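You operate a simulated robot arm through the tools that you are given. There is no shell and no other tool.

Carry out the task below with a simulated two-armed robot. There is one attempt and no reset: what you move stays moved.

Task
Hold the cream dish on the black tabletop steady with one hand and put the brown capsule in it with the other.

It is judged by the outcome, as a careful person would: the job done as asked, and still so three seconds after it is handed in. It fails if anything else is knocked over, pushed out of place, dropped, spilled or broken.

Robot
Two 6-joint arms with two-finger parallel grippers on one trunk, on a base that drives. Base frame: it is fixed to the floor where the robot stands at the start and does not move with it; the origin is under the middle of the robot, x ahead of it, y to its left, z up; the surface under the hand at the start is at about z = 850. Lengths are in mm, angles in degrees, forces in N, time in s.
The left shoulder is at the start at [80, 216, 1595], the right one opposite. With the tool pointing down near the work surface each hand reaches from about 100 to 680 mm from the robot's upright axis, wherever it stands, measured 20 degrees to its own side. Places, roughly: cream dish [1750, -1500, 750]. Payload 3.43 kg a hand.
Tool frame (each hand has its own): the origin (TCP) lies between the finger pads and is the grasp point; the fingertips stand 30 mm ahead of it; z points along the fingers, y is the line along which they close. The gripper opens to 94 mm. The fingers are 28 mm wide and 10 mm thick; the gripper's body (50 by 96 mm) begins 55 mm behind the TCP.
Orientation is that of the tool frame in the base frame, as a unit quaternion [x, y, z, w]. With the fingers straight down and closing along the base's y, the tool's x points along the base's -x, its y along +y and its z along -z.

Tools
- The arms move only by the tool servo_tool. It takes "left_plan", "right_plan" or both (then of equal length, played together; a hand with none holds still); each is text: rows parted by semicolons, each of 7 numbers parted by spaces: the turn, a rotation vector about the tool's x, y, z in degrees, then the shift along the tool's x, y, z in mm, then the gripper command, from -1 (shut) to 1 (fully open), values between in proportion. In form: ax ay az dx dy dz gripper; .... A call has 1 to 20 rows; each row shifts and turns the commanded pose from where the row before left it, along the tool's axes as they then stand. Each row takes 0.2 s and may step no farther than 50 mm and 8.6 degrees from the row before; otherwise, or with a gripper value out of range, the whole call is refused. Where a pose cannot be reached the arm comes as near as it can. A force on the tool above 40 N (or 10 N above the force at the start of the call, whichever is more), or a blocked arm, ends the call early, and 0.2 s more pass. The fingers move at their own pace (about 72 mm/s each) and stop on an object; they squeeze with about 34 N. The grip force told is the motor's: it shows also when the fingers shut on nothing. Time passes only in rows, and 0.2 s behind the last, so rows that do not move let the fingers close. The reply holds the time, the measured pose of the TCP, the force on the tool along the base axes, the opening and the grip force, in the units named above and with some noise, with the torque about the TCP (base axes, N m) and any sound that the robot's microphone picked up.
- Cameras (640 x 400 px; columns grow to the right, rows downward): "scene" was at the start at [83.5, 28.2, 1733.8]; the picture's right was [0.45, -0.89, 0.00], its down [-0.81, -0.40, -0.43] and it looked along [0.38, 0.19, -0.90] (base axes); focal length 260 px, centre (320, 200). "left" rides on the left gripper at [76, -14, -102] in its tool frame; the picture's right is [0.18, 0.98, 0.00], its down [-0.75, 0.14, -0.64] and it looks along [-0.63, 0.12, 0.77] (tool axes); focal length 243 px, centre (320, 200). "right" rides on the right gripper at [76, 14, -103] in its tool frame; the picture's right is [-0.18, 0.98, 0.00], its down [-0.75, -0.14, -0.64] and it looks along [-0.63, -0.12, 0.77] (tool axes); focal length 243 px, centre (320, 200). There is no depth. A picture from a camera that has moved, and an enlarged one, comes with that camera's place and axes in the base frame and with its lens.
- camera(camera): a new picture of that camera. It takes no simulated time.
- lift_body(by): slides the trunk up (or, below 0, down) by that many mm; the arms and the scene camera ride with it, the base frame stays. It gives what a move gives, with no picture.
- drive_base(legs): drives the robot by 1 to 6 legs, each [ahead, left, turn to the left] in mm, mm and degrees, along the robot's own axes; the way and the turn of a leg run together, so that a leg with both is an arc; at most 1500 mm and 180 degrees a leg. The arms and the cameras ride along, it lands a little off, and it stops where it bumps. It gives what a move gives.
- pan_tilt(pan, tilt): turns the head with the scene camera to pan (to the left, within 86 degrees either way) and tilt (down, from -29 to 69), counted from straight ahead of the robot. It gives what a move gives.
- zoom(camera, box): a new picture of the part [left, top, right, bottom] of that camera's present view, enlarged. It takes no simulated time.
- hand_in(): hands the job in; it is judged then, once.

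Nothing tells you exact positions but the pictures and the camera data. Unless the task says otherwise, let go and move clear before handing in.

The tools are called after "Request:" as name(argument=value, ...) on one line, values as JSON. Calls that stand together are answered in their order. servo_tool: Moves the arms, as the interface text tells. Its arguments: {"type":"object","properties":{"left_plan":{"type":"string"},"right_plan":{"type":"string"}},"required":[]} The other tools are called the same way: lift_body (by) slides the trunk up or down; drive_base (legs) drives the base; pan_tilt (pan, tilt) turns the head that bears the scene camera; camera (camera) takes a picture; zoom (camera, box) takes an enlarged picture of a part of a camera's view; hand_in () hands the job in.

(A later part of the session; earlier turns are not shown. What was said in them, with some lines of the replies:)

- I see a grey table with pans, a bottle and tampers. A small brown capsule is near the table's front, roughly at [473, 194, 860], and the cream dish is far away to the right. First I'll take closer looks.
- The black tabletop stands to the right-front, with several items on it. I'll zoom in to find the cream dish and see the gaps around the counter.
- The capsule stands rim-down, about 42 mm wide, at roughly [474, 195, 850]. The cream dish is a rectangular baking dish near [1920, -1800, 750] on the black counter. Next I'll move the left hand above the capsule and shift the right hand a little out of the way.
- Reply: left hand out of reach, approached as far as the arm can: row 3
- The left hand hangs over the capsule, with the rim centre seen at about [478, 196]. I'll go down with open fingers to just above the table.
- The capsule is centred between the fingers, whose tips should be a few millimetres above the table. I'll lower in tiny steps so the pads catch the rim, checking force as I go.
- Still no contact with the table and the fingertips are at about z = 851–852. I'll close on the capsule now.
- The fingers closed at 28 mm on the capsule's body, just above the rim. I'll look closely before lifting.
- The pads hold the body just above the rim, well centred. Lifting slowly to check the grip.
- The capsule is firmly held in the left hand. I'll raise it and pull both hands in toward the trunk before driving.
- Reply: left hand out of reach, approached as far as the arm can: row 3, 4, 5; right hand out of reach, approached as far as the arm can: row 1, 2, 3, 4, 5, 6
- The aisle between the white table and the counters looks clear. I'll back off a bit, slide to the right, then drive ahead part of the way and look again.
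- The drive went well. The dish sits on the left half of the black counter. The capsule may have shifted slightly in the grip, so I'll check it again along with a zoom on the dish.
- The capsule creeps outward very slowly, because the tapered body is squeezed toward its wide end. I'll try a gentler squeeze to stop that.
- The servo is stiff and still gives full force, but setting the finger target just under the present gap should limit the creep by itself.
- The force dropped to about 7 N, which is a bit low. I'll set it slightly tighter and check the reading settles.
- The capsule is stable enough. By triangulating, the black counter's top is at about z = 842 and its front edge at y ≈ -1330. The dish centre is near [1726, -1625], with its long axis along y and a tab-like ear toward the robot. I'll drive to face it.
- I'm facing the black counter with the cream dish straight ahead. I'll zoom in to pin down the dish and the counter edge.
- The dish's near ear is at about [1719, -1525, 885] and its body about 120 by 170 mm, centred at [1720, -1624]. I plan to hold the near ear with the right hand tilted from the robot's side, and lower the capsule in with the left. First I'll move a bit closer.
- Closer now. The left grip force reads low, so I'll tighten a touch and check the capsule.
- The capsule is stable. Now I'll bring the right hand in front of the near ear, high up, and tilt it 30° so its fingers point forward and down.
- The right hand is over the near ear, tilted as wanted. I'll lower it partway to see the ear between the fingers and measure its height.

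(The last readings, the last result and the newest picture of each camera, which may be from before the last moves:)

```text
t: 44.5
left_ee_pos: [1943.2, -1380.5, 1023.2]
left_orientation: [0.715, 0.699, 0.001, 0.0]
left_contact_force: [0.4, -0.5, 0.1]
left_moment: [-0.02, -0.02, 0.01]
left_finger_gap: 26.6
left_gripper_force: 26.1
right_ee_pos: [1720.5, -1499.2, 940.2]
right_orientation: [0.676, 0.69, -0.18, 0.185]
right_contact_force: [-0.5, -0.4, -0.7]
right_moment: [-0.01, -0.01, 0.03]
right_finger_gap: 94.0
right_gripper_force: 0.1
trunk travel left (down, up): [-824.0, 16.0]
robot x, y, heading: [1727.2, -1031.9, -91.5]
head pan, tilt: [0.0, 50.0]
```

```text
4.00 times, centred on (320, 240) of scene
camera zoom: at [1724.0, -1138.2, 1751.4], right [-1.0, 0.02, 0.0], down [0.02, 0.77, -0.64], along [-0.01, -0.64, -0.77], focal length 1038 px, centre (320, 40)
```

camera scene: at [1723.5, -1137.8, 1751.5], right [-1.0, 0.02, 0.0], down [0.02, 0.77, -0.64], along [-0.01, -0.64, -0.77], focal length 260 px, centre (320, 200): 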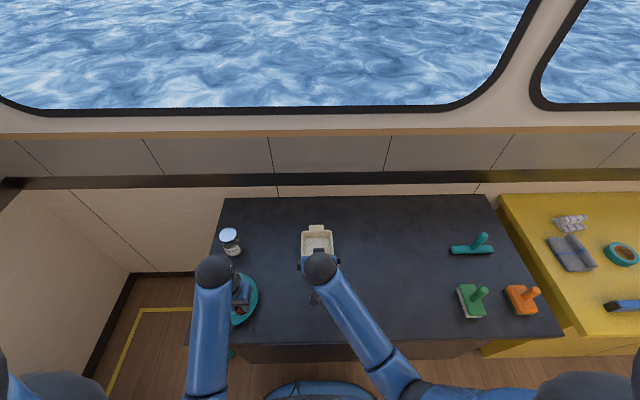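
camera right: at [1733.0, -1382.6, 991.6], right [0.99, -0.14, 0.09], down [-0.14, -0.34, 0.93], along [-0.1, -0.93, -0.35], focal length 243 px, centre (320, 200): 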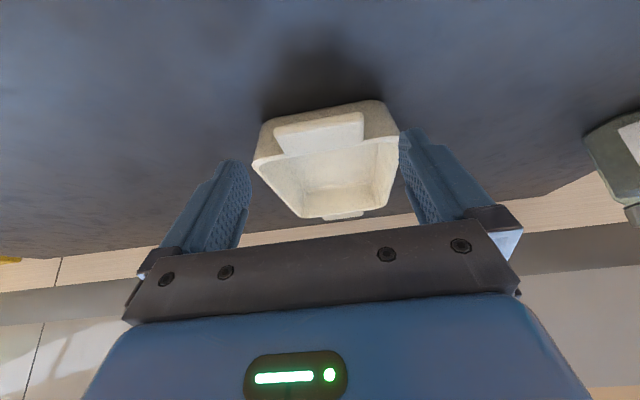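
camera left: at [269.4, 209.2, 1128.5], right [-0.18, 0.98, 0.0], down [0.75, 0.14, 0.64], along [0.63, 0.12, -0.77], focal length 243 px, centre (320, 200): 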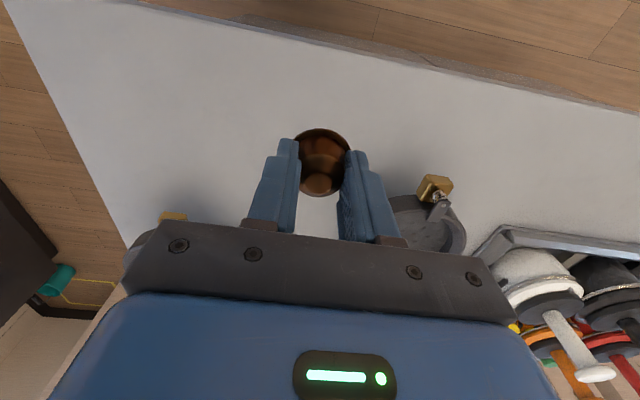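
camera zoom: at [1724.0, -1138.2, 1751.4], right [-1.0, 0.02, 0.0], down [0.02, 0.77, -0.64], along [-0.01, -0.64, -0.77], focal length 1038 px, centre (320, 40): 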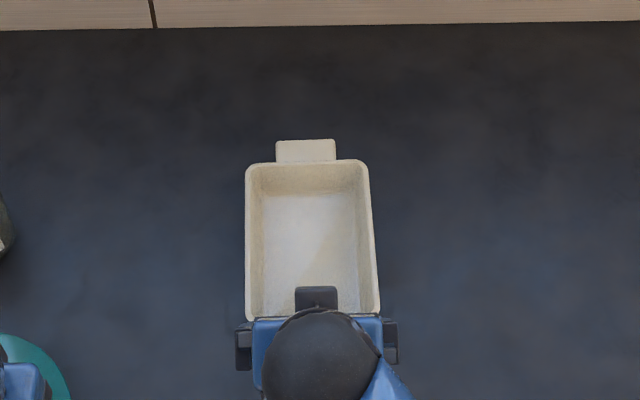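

The near ear's top centre is at about [1722, -1525, 889], and the tilted fingers line up with it. I'll go down around it and then close.

Request:
servo_tool(right_plan="0 0 0 4.3 0.5 11.8 1;0 0 0 4.3 0.4 11.8 1;0 0 0 4.3 0.4 11.8 1;0 0 0 0 0 0 1")

Request:
camera(camera="right")

```text
t: 45.5
left_ee_pos: [1942.0, -1382.1, 1023.7]
left_orientation: [0.714, 0.7, 0.001, 0.0]
left_contact_force: [-0.1, -0.7, -1.3]
left_moment: [-0.03, -0.01, -0.03]
left_finger_gap: 27.1
left_gripper_force: 19.5
right_ee_pos: [1722.5, -1506.5, 904.1]
right_orientation: [0.676, 0.69, -0.181, 0.185]
right_contact_force: [-0.2, 0.2, -0.2]
right_moment: [-0.01, 0.0, 0.0]
right_finger_gap: 93.8
right_gripper_force: 0.1
trunk travel left (down, up): [-824.0, 16.0]
robot x, y, heading: [1725.1, -1032.0, -91.4]
head pan, tilt: [0.0, 50.0]
```

```text
taken
camera right: at [1734.9, -1389.6, 955.9], right [0.99, -0.14, 0.09], down [-0.14, -0.34, 0.93], along [-0.1, -0.93, -0.35], focal length 243 px, centre (320, 200)
```

right: 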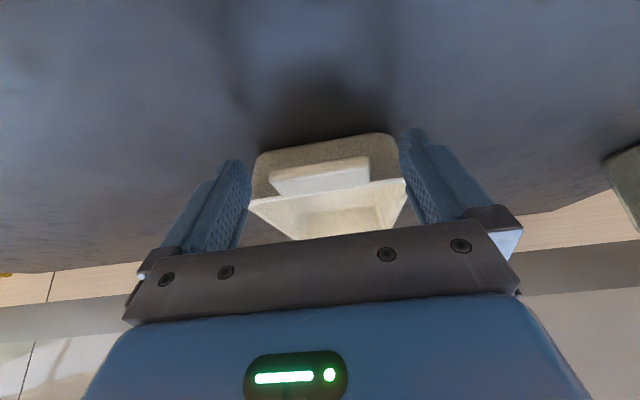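

The fingers straddle the ear, well centred. Closing gently on it now.

Request:
servo_tool(right_plan="0 0 0 0 -0.5 0 0.7;0 0 0 0 0 0 0.5;0 0 0 0 0 0 0.35;0 0 0 0 0 0 0.25;0 0 0 0 0 0 0.18;0 0 0 0 0 0 0.18;0 0 0 0 0 0 0.18")

Request:
camera(camera="right")

Request:
zoom(camera="scene", box=[240, 190, 400, 290])

```text
t: 47.1
left_ee_pos: [1942.8, -1381.4, 1024.1]
left_orientation: [0.715, 0.699, 0.001, 0.0]
left_contact_force: [0.2, 1.3, 1.2]
left_moment: [-0.01, 0.0, -0.01]
left_finger_gap: 26.3
left_gripper_force: 1.8
right_ee_pos: [1722.3, -1505.4, 903.5]
right_orientation: [0.677, 0.689, -0.181, 0.184]
right_contact_force: [-0.9, -0.2, 0.2]
right_moment: [-0.03, 0.06, 0.08]
right_finger_gap: 59.5
right_gripper_force: 34.7
trunk travel left (down, up): [-824.0, 16.0]
robot x, y, heading: [1727.3, -1031.2, -91.3]
head pan, tilt: [0.0, 50.0]
```

```text
taken
camera right: at [1734.2, -1389.1, 955.1], right [0.99, -0.14, 0.09], down [-0.14, -0.34, 0.93], along [-0.1, -0.93, -0.35], focal length 243 px, centre (320, 200)
```

right: 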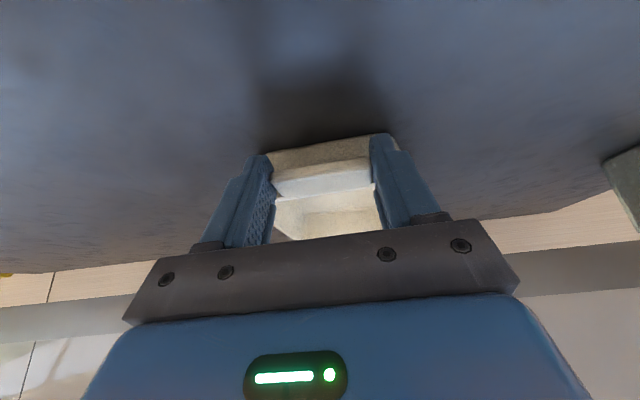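

```text
4.00 times, centred on (320, 240) of scene
camera zoom: at [1723.9, -1138.4, 1751.4], right [-1.0, 0.02, 0.0], down [0.02, 0.77, -0.64], along [-0.01, -0.64, -0.77], focal length 1038 px, centre (320, 40)
```

zoom: 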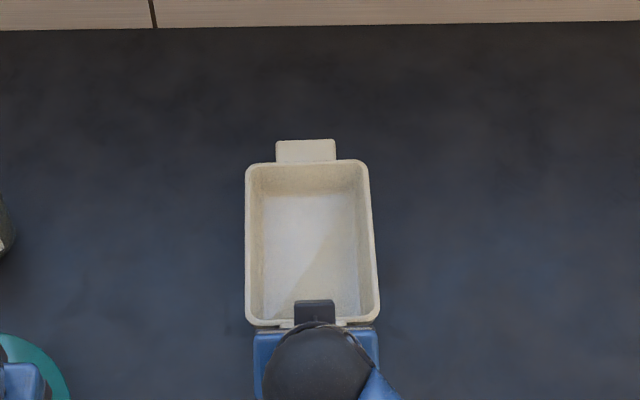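

The dish is held by its ear and hasn't moved. The capsule grip has slackened to 2 N, so I'll tighten it slightly. Then I'll bring the left hand forward on its own side before crossing over the dish.

Request:
servo_tool(left_plan="0 0 0 0 0 0 -0.49;0 0 0 0 0 0 -0.49;0 0 0 -38.5 -8.2 0 -0.49;0 0 0 -38.5 -8.2 0 -0.49;0 0 0 -38.5 -8.2 0 -0.49;0 0 0 -38.5 -8.2 0 -0.49;0 0 0 -38.5 -8.2 0 -0.49;0 0 0 -38.5 -8.2 0 -0.49;0 0 0 -25 -8.2 0 -0.49;0 0 0 0 0 0 -0.49")

Request:
camera(camera="scene")

Request:
camera(camera="left")

```text
t: 49.3
left_ee_pos: [1881.7, -1637.0, 1023.7]
left_orientation: [0.714, 0.7, 0.0, -0.001]
left_contact_force: [-0.4, 0.2, 0.0]
left_moment: [0.0, 0.01, -0.02]
left_finger_gap: 26.5
left_gripper_force: 13.9
right_ee_pos: [1722.1, -1504.9, 903.4]
right_orientation: [0.677, 0.689, -0.18, 0.184]
right_contact_force: [-0.2, -1.7, 0.2]
right_moment: [0.13, -0.05, 0.01]
right_finger_gap: 59.7
right_gripper_force: 34.3
trunk travel left (down, up): [-824.0, 16.0]
robot x, y, heading: [1726.0, -1032.6, -91.3]
head pan, tilt: [0.0, 50.0]
```

```text
taken
camera scene: at [1724.1, -1138.8, 1751.4], right [-1.0, 0.02, 0.0], down [0.02, 0.77, -0.64], along [-0.01, -0.64, -0.77], focal length 260 px, centre (320, 200)
```

scene: 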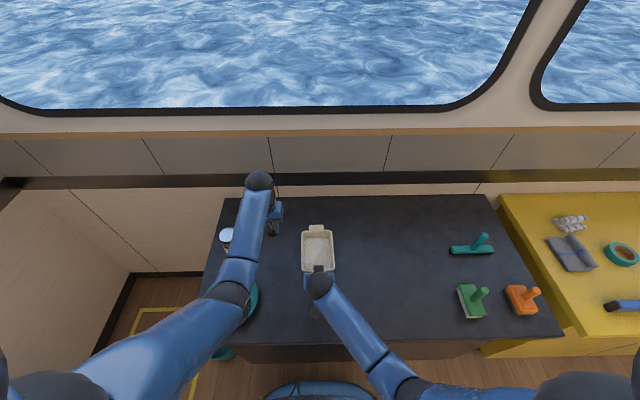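

```text
taken
camera left: at [1869.0, -1560.8, 1128.6], right [0.99, 0.16, 0.0], down [0.13, -0.76, 0.64], along [0.1, -0.63, -0.77], focal length 243 px, centre (320, 200)
```

left: 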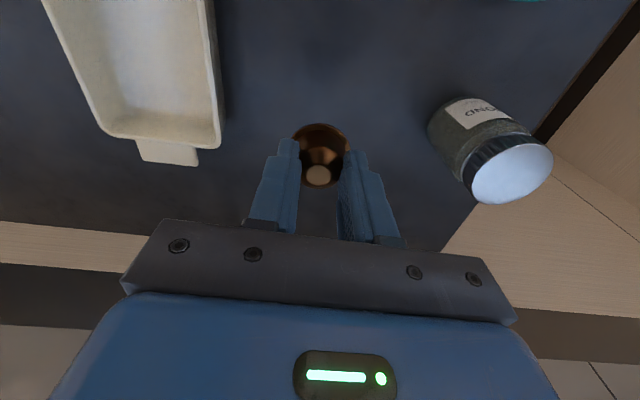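

All is clear so far. Now I'll cross over the dish at the same height.

Request:
servo_tool(left_plan="0 0 0 0.5 -26 0 -0.49;0 0 0 0.5 -26 0 -0.49;0 0 0 0.5 -26 0 -0.49;0 0 0 0.5 -26 0 -0.49;0 0 0 0.5 -26 0 -0.49;0 0 0 0.5 -26 0 -0.49;0 0 0 0 0 0 -0.49")

Request:
camera(camera="scene")

Request:
camera(camera="left")

Request:
camera(camera="right")

```text
t: 50.9
left_ee_pos: [1724.9, -1630.8, 1024.5]
left_orientation: [0.714, 0.7, 0.001, -0.001]
left_contact_force: [0.5, 0.2, -1.2]
left_moment: [0.01, 0.0, -0.01]
left_finger_gap: 26.3
left_gripper_force: 13.8
right_ee_pos: [1722.0, -1505.5, 904.5]
right_orientation: [0.677, 0.689, -0.181, 0.184]
right_contact_force: [0.1, -0.3, 0.8]
right_moment: [-0.04, -0.23, 0.1]
right_finger_gap: 59.5
right_gripper_force: 34.2
trunk travel left (down, up): [-824.0, 16.0]
robot x, y, heading: [1727.9, -1031.8, -91.1]
head pan, tilt: [0.0, 50.0]
```

```text
taken
camera scene: at [1724.3, -1138.5, 1751.4], right [-1.0, 0.02, 0.0], down [0.02, 0.77, -0.64], along [-0.01, -0.64, -0.77], focal length 260 px, centre (320, 200)
```

scene: 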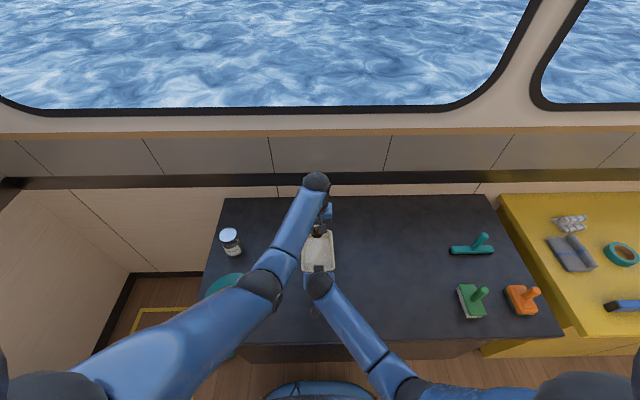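

```text
taken
camera left: at [1712.3, -1553.8, 1128.4], right [0.99, 0.16, 0.0], down [0.13, -0.76, 0.64], along [0.1, -0.63, -0.77], focal length 243 px, centre (320, 200)
```

left: 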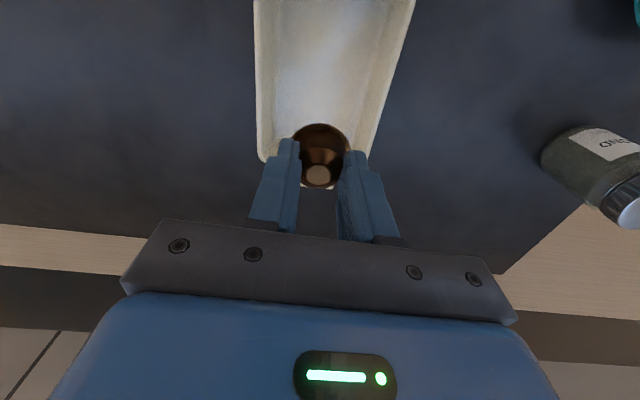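

```text
taken
camera right: at [1734.5, -1389.2, 955.1], right [0.99, -0.14, 0.09], down [-0.14, -0.34, 0.93], along [-0.1, -0.93, -0.35], focal length 243 px, centre (320, 200)
```

right: 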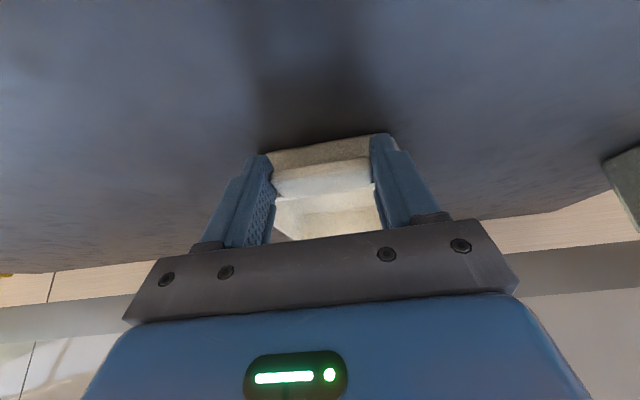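

The capsule is above the dish. To keep the left wrist camera well away from the right hand while descending, I'll yaw the left hand about its vertical axis so the camera swings to the robot's left.

Request:
servo_tool(left_plan="0 0 8 0 0 0 -0.49;0 0 8 0 0 0 -0.49;0 0 8 0 0 0 -0.49;0 0 8 0 0 0 -0.49;0 0 8 0 0 0 -0.49;0 0 8 0 0 0 -0.49;0 0 8 0 0 0 -0.49;0 0 0 0 0 0 -0.49")

Request:
zoom(camera="scene", box=[220, 160, 420, 310])

Request:
camera(camera="left")

```text
t: 52.7
left_ee_pos: [1725.3, -1630.3, 1023.5]
left_orientation: [0.96, 0.281, 0.0, 0.0]
left_contact_force: [0.8, -0.3, 0.6]
left_moment: [-0.01, 0.02, -0.02]
left_finger_gap: 24.7
left_gripper_force: 34.1
right_ee_pos: [1722.7, -1504.2, 903.1]
right_orientation: [0.677, 0.69, -0.18, 0.184]
right_contact_force: [0.8, -0.2, 1.1]
right_moment: [0.03, -0.04, 0.14]
right_finger_gap: 59.9
right_gripper_force: 33.3
trunk travel left (down, up): [-824.0, 16.0]
robot x, y, heading: [1726.5, -1036.2, -91.3]
head pan, tilt: [0.0, 50.0]
```

```text
2.67 times, centred on (320, 235) of scene
camera zoom: at [1724.0, -1138.5, 1751.4], right [-1.0, 0.02, 0.0], down [0.02, 0.77, -0.64], along [-0.01, -0.64, -0.77], focal length 692 px, centre (320, 107)
```

zoom: 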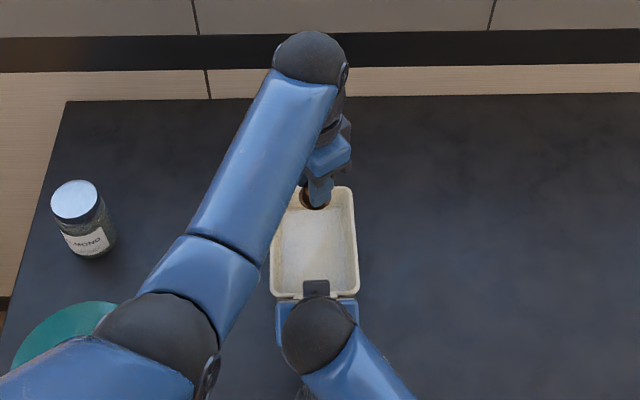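

```text
taken
camera left: at [1781.2, -1576.9, 1128.1], right [0.69, -0.73, 0.0], down [-0.56, -0.53, 0.64], along [-0.47, -0.44, -0.77], focal length 243 px, centre (320, 200)
```

left: 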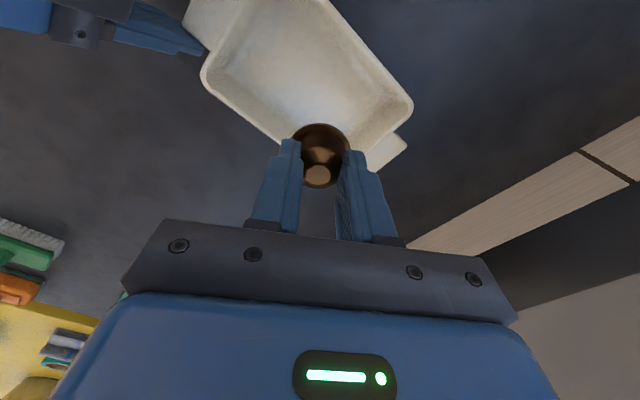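

The left camera is now out of the way, and the capsule is above the dish's middle. Lowering it to just inside the rim.

Request:
servo_tool(left_plan="0 0 0 0 0 20 -0.49;0 0 0 0 0 20 -0.49;0 0 0 0 0 20 -0.49;0 0 0 0 0 20 -0.49;0 0 0 0 0 15 -0.49;0 0 0 0 0 0 -0.49")

Request:
camera(camera="left")

Request:
zoom(camera="scene", box=[220, 160, 420, 310])

Request:
camera(camera="right")

```text
t: 54.1
left_ee_pos: [1724.4, -1630.3, 929.0]
left_orientation: [0.959, 0.283, 0.0, 0.0]
left_contact_force: [0.2, -0.8, 0.3]
left_moment: [0.01, -0.02, 0.01]
left_finger_gap: 24.6
left_gripper_force: 33.6
right_ee_pos: [1722.3, -1506.5, 903.1]
right_orientation: [0.677, 0.689, -0.181, 0.185]
right_contact_force: [-0.3, 0.1, -0.8]
right_moment: [0.09, -0.02, 0.13]
right_finger_gap: 59.7
right_gripper_force: 33.6
trunk travel left (down, up): [-824.0, 16.0]
robot x, y, heading: [1727.3, -1032.9, -91.3]
head pan, tilt: [0.0, 50.0]
```

```text
taken
camera left: at [1780.9, -1576.8, 1033.7], right [0.69, -0.73, 0.0], down [-0.56, -0.53, 0.64], along [-0.47, -0.44, -0.77], focal length 243 px, centre (320, 200)
```

left: 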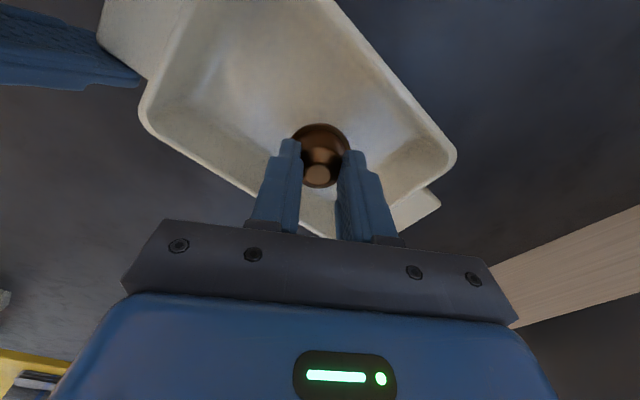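

```text
2.67 times, centred on (320, 235) of scene
camera zoom: at [1724.1, -1138.5, 1751.4], right [-1.0, 0.02, 0.0], down [0.02, 0.77, -0.64], along [-0.01, -0.64, -0.77], focal length 692 px, centre (320, 107)
```

zoom: 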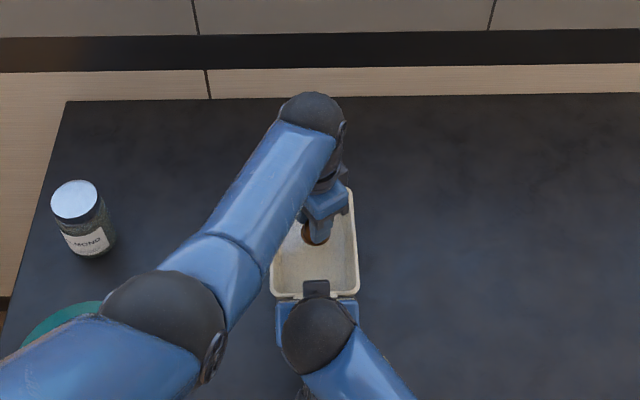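

```text
taken
camera right: at [1734.3, -1389.2, 955.1], right [0.99, -0.14, 0.09], down [-0.14, -0.34, 0.93], along [-0.1, -0.93, -0.35], focal length 243 px, centre (320, 200)
```

right: 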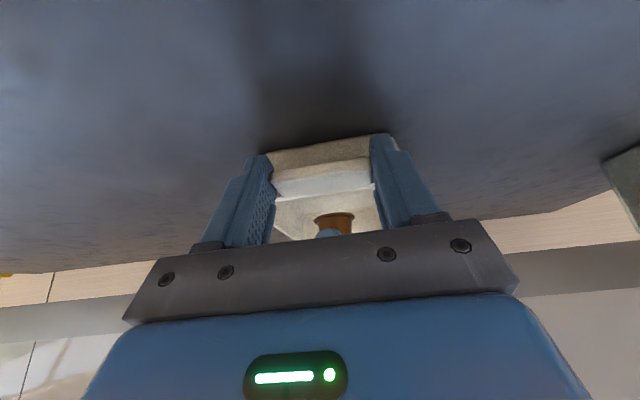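

The capsule is centred over the dish interior and just above rim level, and the right hand remains steady. I'll lower further, slowly near the bottom.

Request:
servo_tool(left_plan="0 0 0 0 0 10 -0.49;0 0 0 0 0 10 -0.49;0 0 0 0 0 6 -0.49;0 0 0 0 0 3 -0.49;0 0 0 0 0 0 -0.49")

Request:
camera(camera="left")

Request:
zoom(camera="right", box=[240, 130, 400, 250])

```text
t: 55.3
left_ee_pos: [1723.8, -1629.7, 901.5]
left_orientation: [0.959, 0.282, 0.0, -0.001]
left_contact_force: [0.1, -1.8, 5.3]
left_moment: [-0.03, -0.03, -0.03]
left_finger_gap: 27.0
left_gripper_force: 13.9
right_ee_pos: [1721.8, -1505.6, 903.4]
right_orientation: [0.676, 0.69, -0.181, 0.185]
right_contact_force: [-0.3, -1.5, 0.6]
right_moment: [-0.08, -0.01, 0.07]
right_finger_gap: 59.4
right_gripper_force: 34.1
trunk travel left (down, up): [-824.0, 16.0]
robot x, y, heading: [1726.8, -1035.0, -91.3]
head pan, tilt: [0.0, 50.0]
```

```text
taken
camera left: at [1780.8, -1577.2, 1004.6], right [0.69, -0.73, 0.0], down [-0.56, -0.53, 0.64], along [-0.47, -0.44, -0.77], focal length 243 px, centre (320, 200)
```

left: 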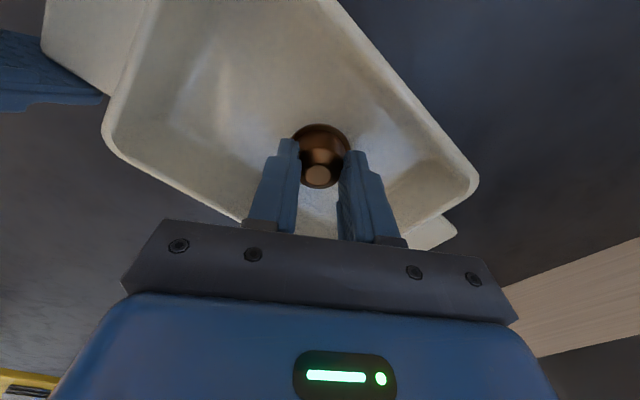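

```text
3.33 times, centred on (320, 190) of right
camera zoom: at [1734.4, -1389.1, 955.1], right [0.99, -0.14, 0.09], down [-0.14, -0.34, 0.93], along [-0.1, -0.93, -0.35], focal length 809 px, centre (320, 233)
```

zoom: 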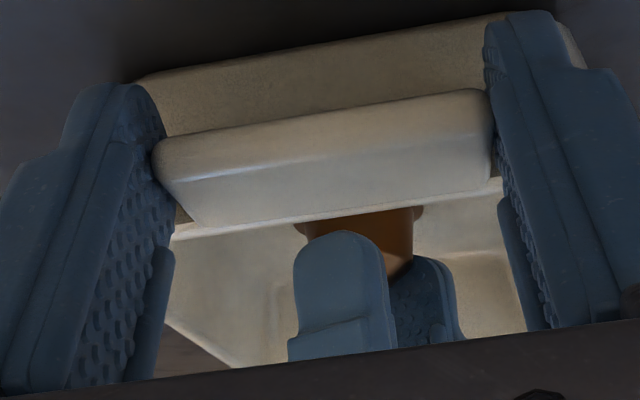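

A 5 N upward force shows the capsule is touching the dish floor. I'll press one more millimetre to confirm.

Request:
servo_tool(left_plan="0 0 0 0 0 1 -0.49;0 0 0 0 0 0 -0.49")

Request:
zoom(camera="left", box=[240, 110, 400, 210])

```text
t: 55.9
left_ee_pos: [1723.7, -1630.4, 898.5]
left_orientation: [0.959, 0.283, 0.0, -0.001]
left_contact_force: [0.5, -1.1, 3.9]
left_moment: [-0.07, 0.01, 0.0]
left_finger_gap: 25.6
left_gripper_force: 33.2
right_ee_pos: [1721.8, -1505.8, 903.3]
right_orientation: [0.676, 0.69, -0.18, 0.184]
right_contact_force: [-0.3, -0.2, -0.3]
right_moment: [-0.04, 0.01, -0.01]
right_finger_gap: 59.6
right_gripper_force: 33.6
trunk travel left (down, up): [-824.0, 16.0]
robot x, y, heading: [1728.3, -1035.2, -91.3]
head pan, tilt: [0.0, 50.0]
```

```text
4.00 times, centred on (320, 160) of left
camera zoom: at [1780.7, -1576.9, 1003.3], right [0.69, -0.73, 0.0], down [-0.56, -0.53, 0.64], along [-0.47, -0.44, -0.77], focal length 970 px, centre (320, 360)
```

zoom: 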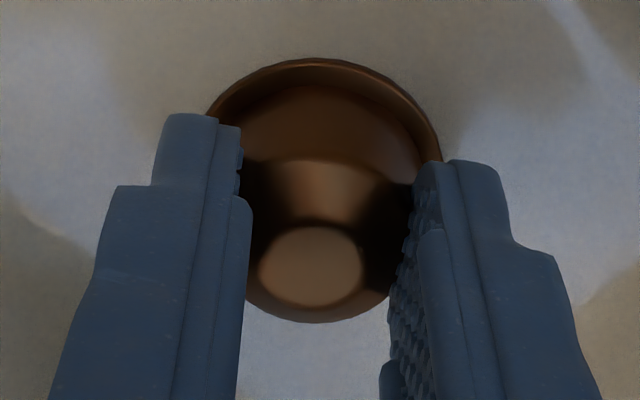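

The capsule rests on the dish floor. I'll open the left fingers slowly to 47 mm, which still leaves them well inside the dish.

Request:
servo_tool(left_plan="0 0 0 0 0 0 -0.44;0 0 0 0 0 0 -0.4;0 0 0 0 0 0 -0.3;0 0 0 0 0 0 -0.2;0 0 0 0 0 0 -0.05;0 0 0 0 0 0 0;0 0 0 0 0 0 0")

Request:
camera(camera="left")

```text
t: 57.5
left_ee_pos: [1724.2, -1631.3, 899.5]
left_orientation: [0.959, 0.282, -0.001, 0.0]
left_contact_force: [-0.1, -0.2, 0.3]
left_moment: [-0.02, -0.01, 0.0]
left_finger_gap: 47.2
left_gripper_force: 0.1
right_ee_pos: [1721.9, -1504.8, 902.1]
right_orientation: [0.677, 0.69, -0.18, 0.184]
right_contact_force: [0.3, 1.1, 0.4]
right_moment: [-0.03, 0.0, 0.1]
right_finger_gap: 59.7
right_gripper_force: 33.8
trunk travel left (down, up): [-824.0, 16.0]
robot x, y, heading: [1727.3, -1030.6, -91.2]
head pan, tilt: [0.0, 50.0]
```

```text
taken
camera left: at [1780.7, -1576.8, 1003.3], right [0.69, -0.73, 0.0], down [-0.56, -0.53, 0.64], along [-0.47, -0.44, -0.77], focal length 243 px, centre (320, 200)
```

left: 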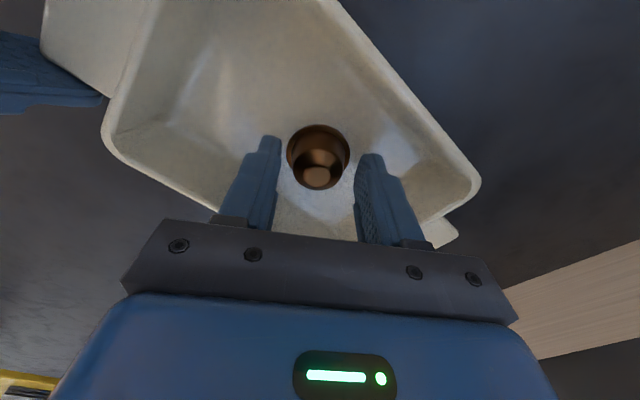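

The capsule stands upright in the dish and is free of the fingers. I'll raise the left hand straight up while the right still holds the dish.

Request:
servo_tool(left_plan="0 0 0 0 0 -5 0;0 0 0 0 0 -15 0;0 0 0 0 0 -25 0;0 0 0 0 0 -30 0;0 0 0 0 0 -30 0;0 0 0 0 0 -20 0;0 0 0 0 0 0 0")

Request:
camera(camera="left")

Request:
zoom(camera="scene", box=[220, 160, 420, 310])

```text
t: 59.1
left_ee_pos: [1726.4, -1629.7, 1022.8]
left_orientation: [0.959, 0.283, 0.001, -0.001]
left_contact_force: [-0.2, 1.4, 0.4]
left_moment: [-0.01, 0.01, 0.02]
left_finger_gap: 46.9
left_gripper_force: 0.1
right_ee_pos: [1723.9, -1505.8, 903.5]
right_orientation: [0.677, 0.689, -0.181, 0.185]
right_contact_force: [1.0, -0.5, -0.4]
right_moment: [0.0, 0.0, 0.05]
right_finger_gap: 59.8
right_gripper_force: 33.5
trunk travel left (down, up): [-824.0, 16.0]
robot x, y, heading: [1724.4, -1030.4, -91.1]
head pan, tilt: [0.0, 50.0]
```

```text
taken
camera left: at [1782.5, -1576.9, 1127.5], right [0.69, -0.73, 0.0], down [-0.56, -0.53, 0.64], along [-0.47, -0.44, -0.77], focal length 243 px, centre (320, 200)
```

left: 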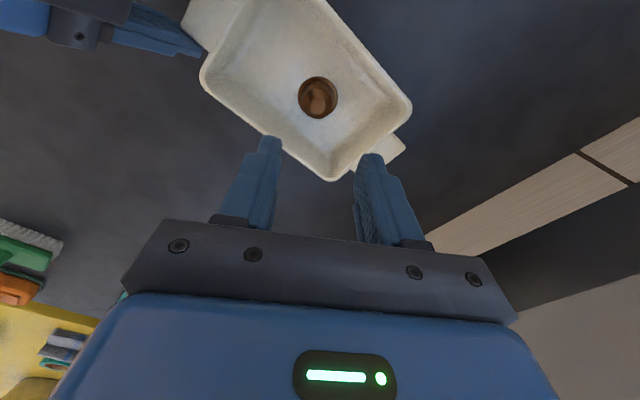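

```text
2.67 times, centred on (320, 235) of scene
camera zoom: at [1724.0, -1138.5, 1751.4], right [-1.0, 0.02, 0.0], down [0.02, 0.77, -0.64], along [-0.01, -0.64, -0.77], focal length 692 px, centre (320, 107)
```

zoom: 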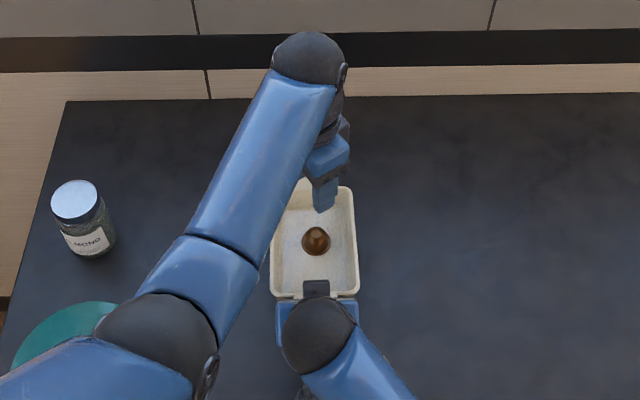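

The capsule sits in the middle of the dish. I'll move the left hand off to the side, then release the ear with the right hand and back away.

Request:
servo_tool(left_plan="0 0 0 26 16.8 0 0;0 0 0 26 16.8 0 0;0 0 0 26 16.8 0 0;0 0 0 26 16.8 0 0;0 0 0 26 16.8 0 0;0 0 0 0 0 0 0")

Request:
servo_tool(right_plan="0 0 0 0 0 0 0.3;0 0 0 0 0 0 0.45;0 0 0 0 0 0 0.7;0 0 0 0 0 0 0.95;0 0 0 0 0 0 0.95")

Request:
camera(camera="right")

```text
t: 60.5
left_ee_pos: [1879.5, -1631.7, 1023.7]
left_orientation: [0.959, 0.282, 0.001, -0.001]
left_contact_force: [-0.2, 0.1, -0.3]
left_moment: [-0.02, -0.01, 0.01]
left_finger_gap: 47.1
left_gripper_force: 0.1
right_ee_pos: [1723.2, -1505.5, 903.3]
right_orientation: [0.677, 0.689, -0.181, 0.184]
right_contact_force: [0.9, 0.3, 0.7]
right_moment: [0.03, 0.21, -0.04]
right_finger_gap: 59.7
right_gripper_force: 33.5
trunk travel left (down, up): [-824.0, 16.0]
robot x, y, heading: [1727.3, -1031.0, -91.3]
head pan, tilt: [0.0, 50.0]
```

```text
t: 61.7
left_ee_pos: [1878.6, -1631.9, 1022.8]
left_orientation: [0.959, 0.283, 0.0, 0.0]
left_contact_force: [0.7, 0.2, 0.0]
left_moment: [0.01, 0.01, 0.04]
left_finger_gap: 47.0
left_gripper_force: 0.0
right_ee_pos: [1722.5, -1505.6, 902.1]
right_orientation: [0.677, 0.689, -0.181, 0.184]
right_contact_force: [0.6, 0.9, -0.6]
right_moment: [-0.02, -0.01, -0.01]
right_finger_gap: 91.9
right_gripper_force: 0.0
trunk travel left (down, up): [-824.0, 16.0]
robot x, y, heading: [1731.7, -1032.0, -91.1]
head pan, tilt: [0.0, 50.0]
```

```text
taken
camera right: at [1734.3, -1389.2, 955.1], right [0.99, -0.14, 0.09], down [-0.14, -0.34, 0.93], along [-0.1, -0.93, -0.35], focal length 243 px, centre (320, 200)
```

right: 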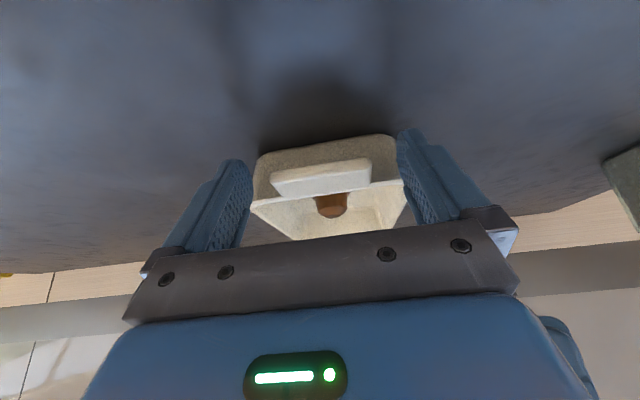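

The ear is free and the dish hasn't moved. I'll withdraw the right hand back and up along its fingers, then move it off to its own side.

Request:
servo_tool(right_plan="0 0 0 0 0 -10 0.95;0 0 0 0 0 -20 0.95;0 0 0 0 0 -30 0.95;0 0 0 0 0 -35 0.95;0 0 0 0 -25 -15 0.95;0 0 0 0 -35 0 0.95;0 0 0 0 -35 0 0.95;0 0 0 0 -35 0 0.95;0 0 0 0 0 0 0.95")

Request:
camera(camera="scene")

Request:
zoom(camera="scene", box=[260, 200, 380, 290])

```text
t: 63.7
left_ee_pos: [1880.3, -1631.2, 1024.5]
left_orientation: [0.959, 0.283, 0.0, -0.001]
left_contact_force: [0.1, -0.5, -0.6]
left_moment: [0.04, 0.0, -0.01]
left_finger_gap: 46.9
left_gripper_force: 0.0
right_ee_pos: [1590.9, -1452.3, 999.5]
right_orientation: [0.677, 0.69, -0.18, 0.184]
right_contact_force: [-0.2, 0.4, -0.8]
right_moment: [-0.01, 0.01, 0.02]
right_finger_gap: 91.6
right_gripper_force: 0.0
trunk travel left (down, up): [-824.0, 16.0]
robot x, y, heading: [1728.9, -1029.6, -91.2]
head pan, tilt: [0.0, 50.0]
```

```text
taken
camera scene: at [1724.0, -1138.6, 1751.4], right [-1.0, 0.02, 0.0], down [0.02, 0.77, -0.64], along [-0.01, -0.64, -0.77], focal length 260 px, centre (320, 200)
```

scene: 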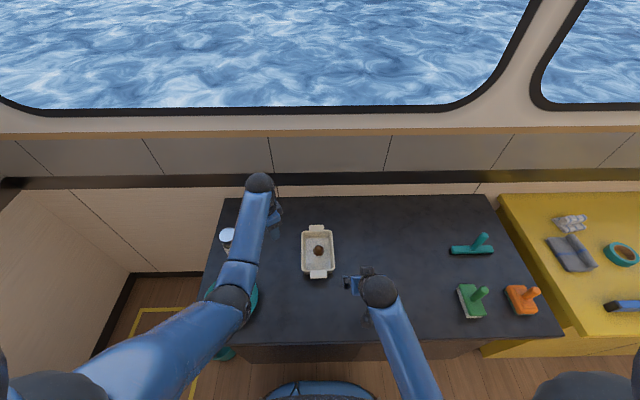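

```text
4.44 times, centred on (320, 245) of scene
camera zoom: at [1724.0, -1138.6, 1751.4], right [-1.0, 0.02, 0.0], down [0.02, 0.77, -0.64], along [-0.01, -0.64, -0.77], focal length 1154 px, centre (320, 0)
```

zoom: 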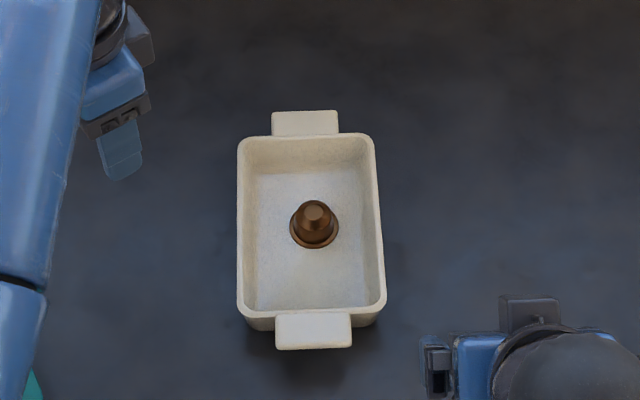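

The capsule stands upright in the cream dish, which is where it was on the black tabletop. Nothing else has been disturbed, and both hands are open and clear, so I'm handing in.

Request:
hand_in()

```text
The job is handed in.
```

The brown capsule is standing upright in the middle of the cream dish, and the job is handed in.

The right hand held the dish by its near ear while the left hand lowered the capsule onto the dish floor and let go. The dish stayed where it was on the black tabletop. In the final pictures nothing else there had been disturbed. Both hands had let go and moved clear before I handed in.

The capsule crept about 8 mm in the grip on the way over because its body is tapered, but it was never dropped.
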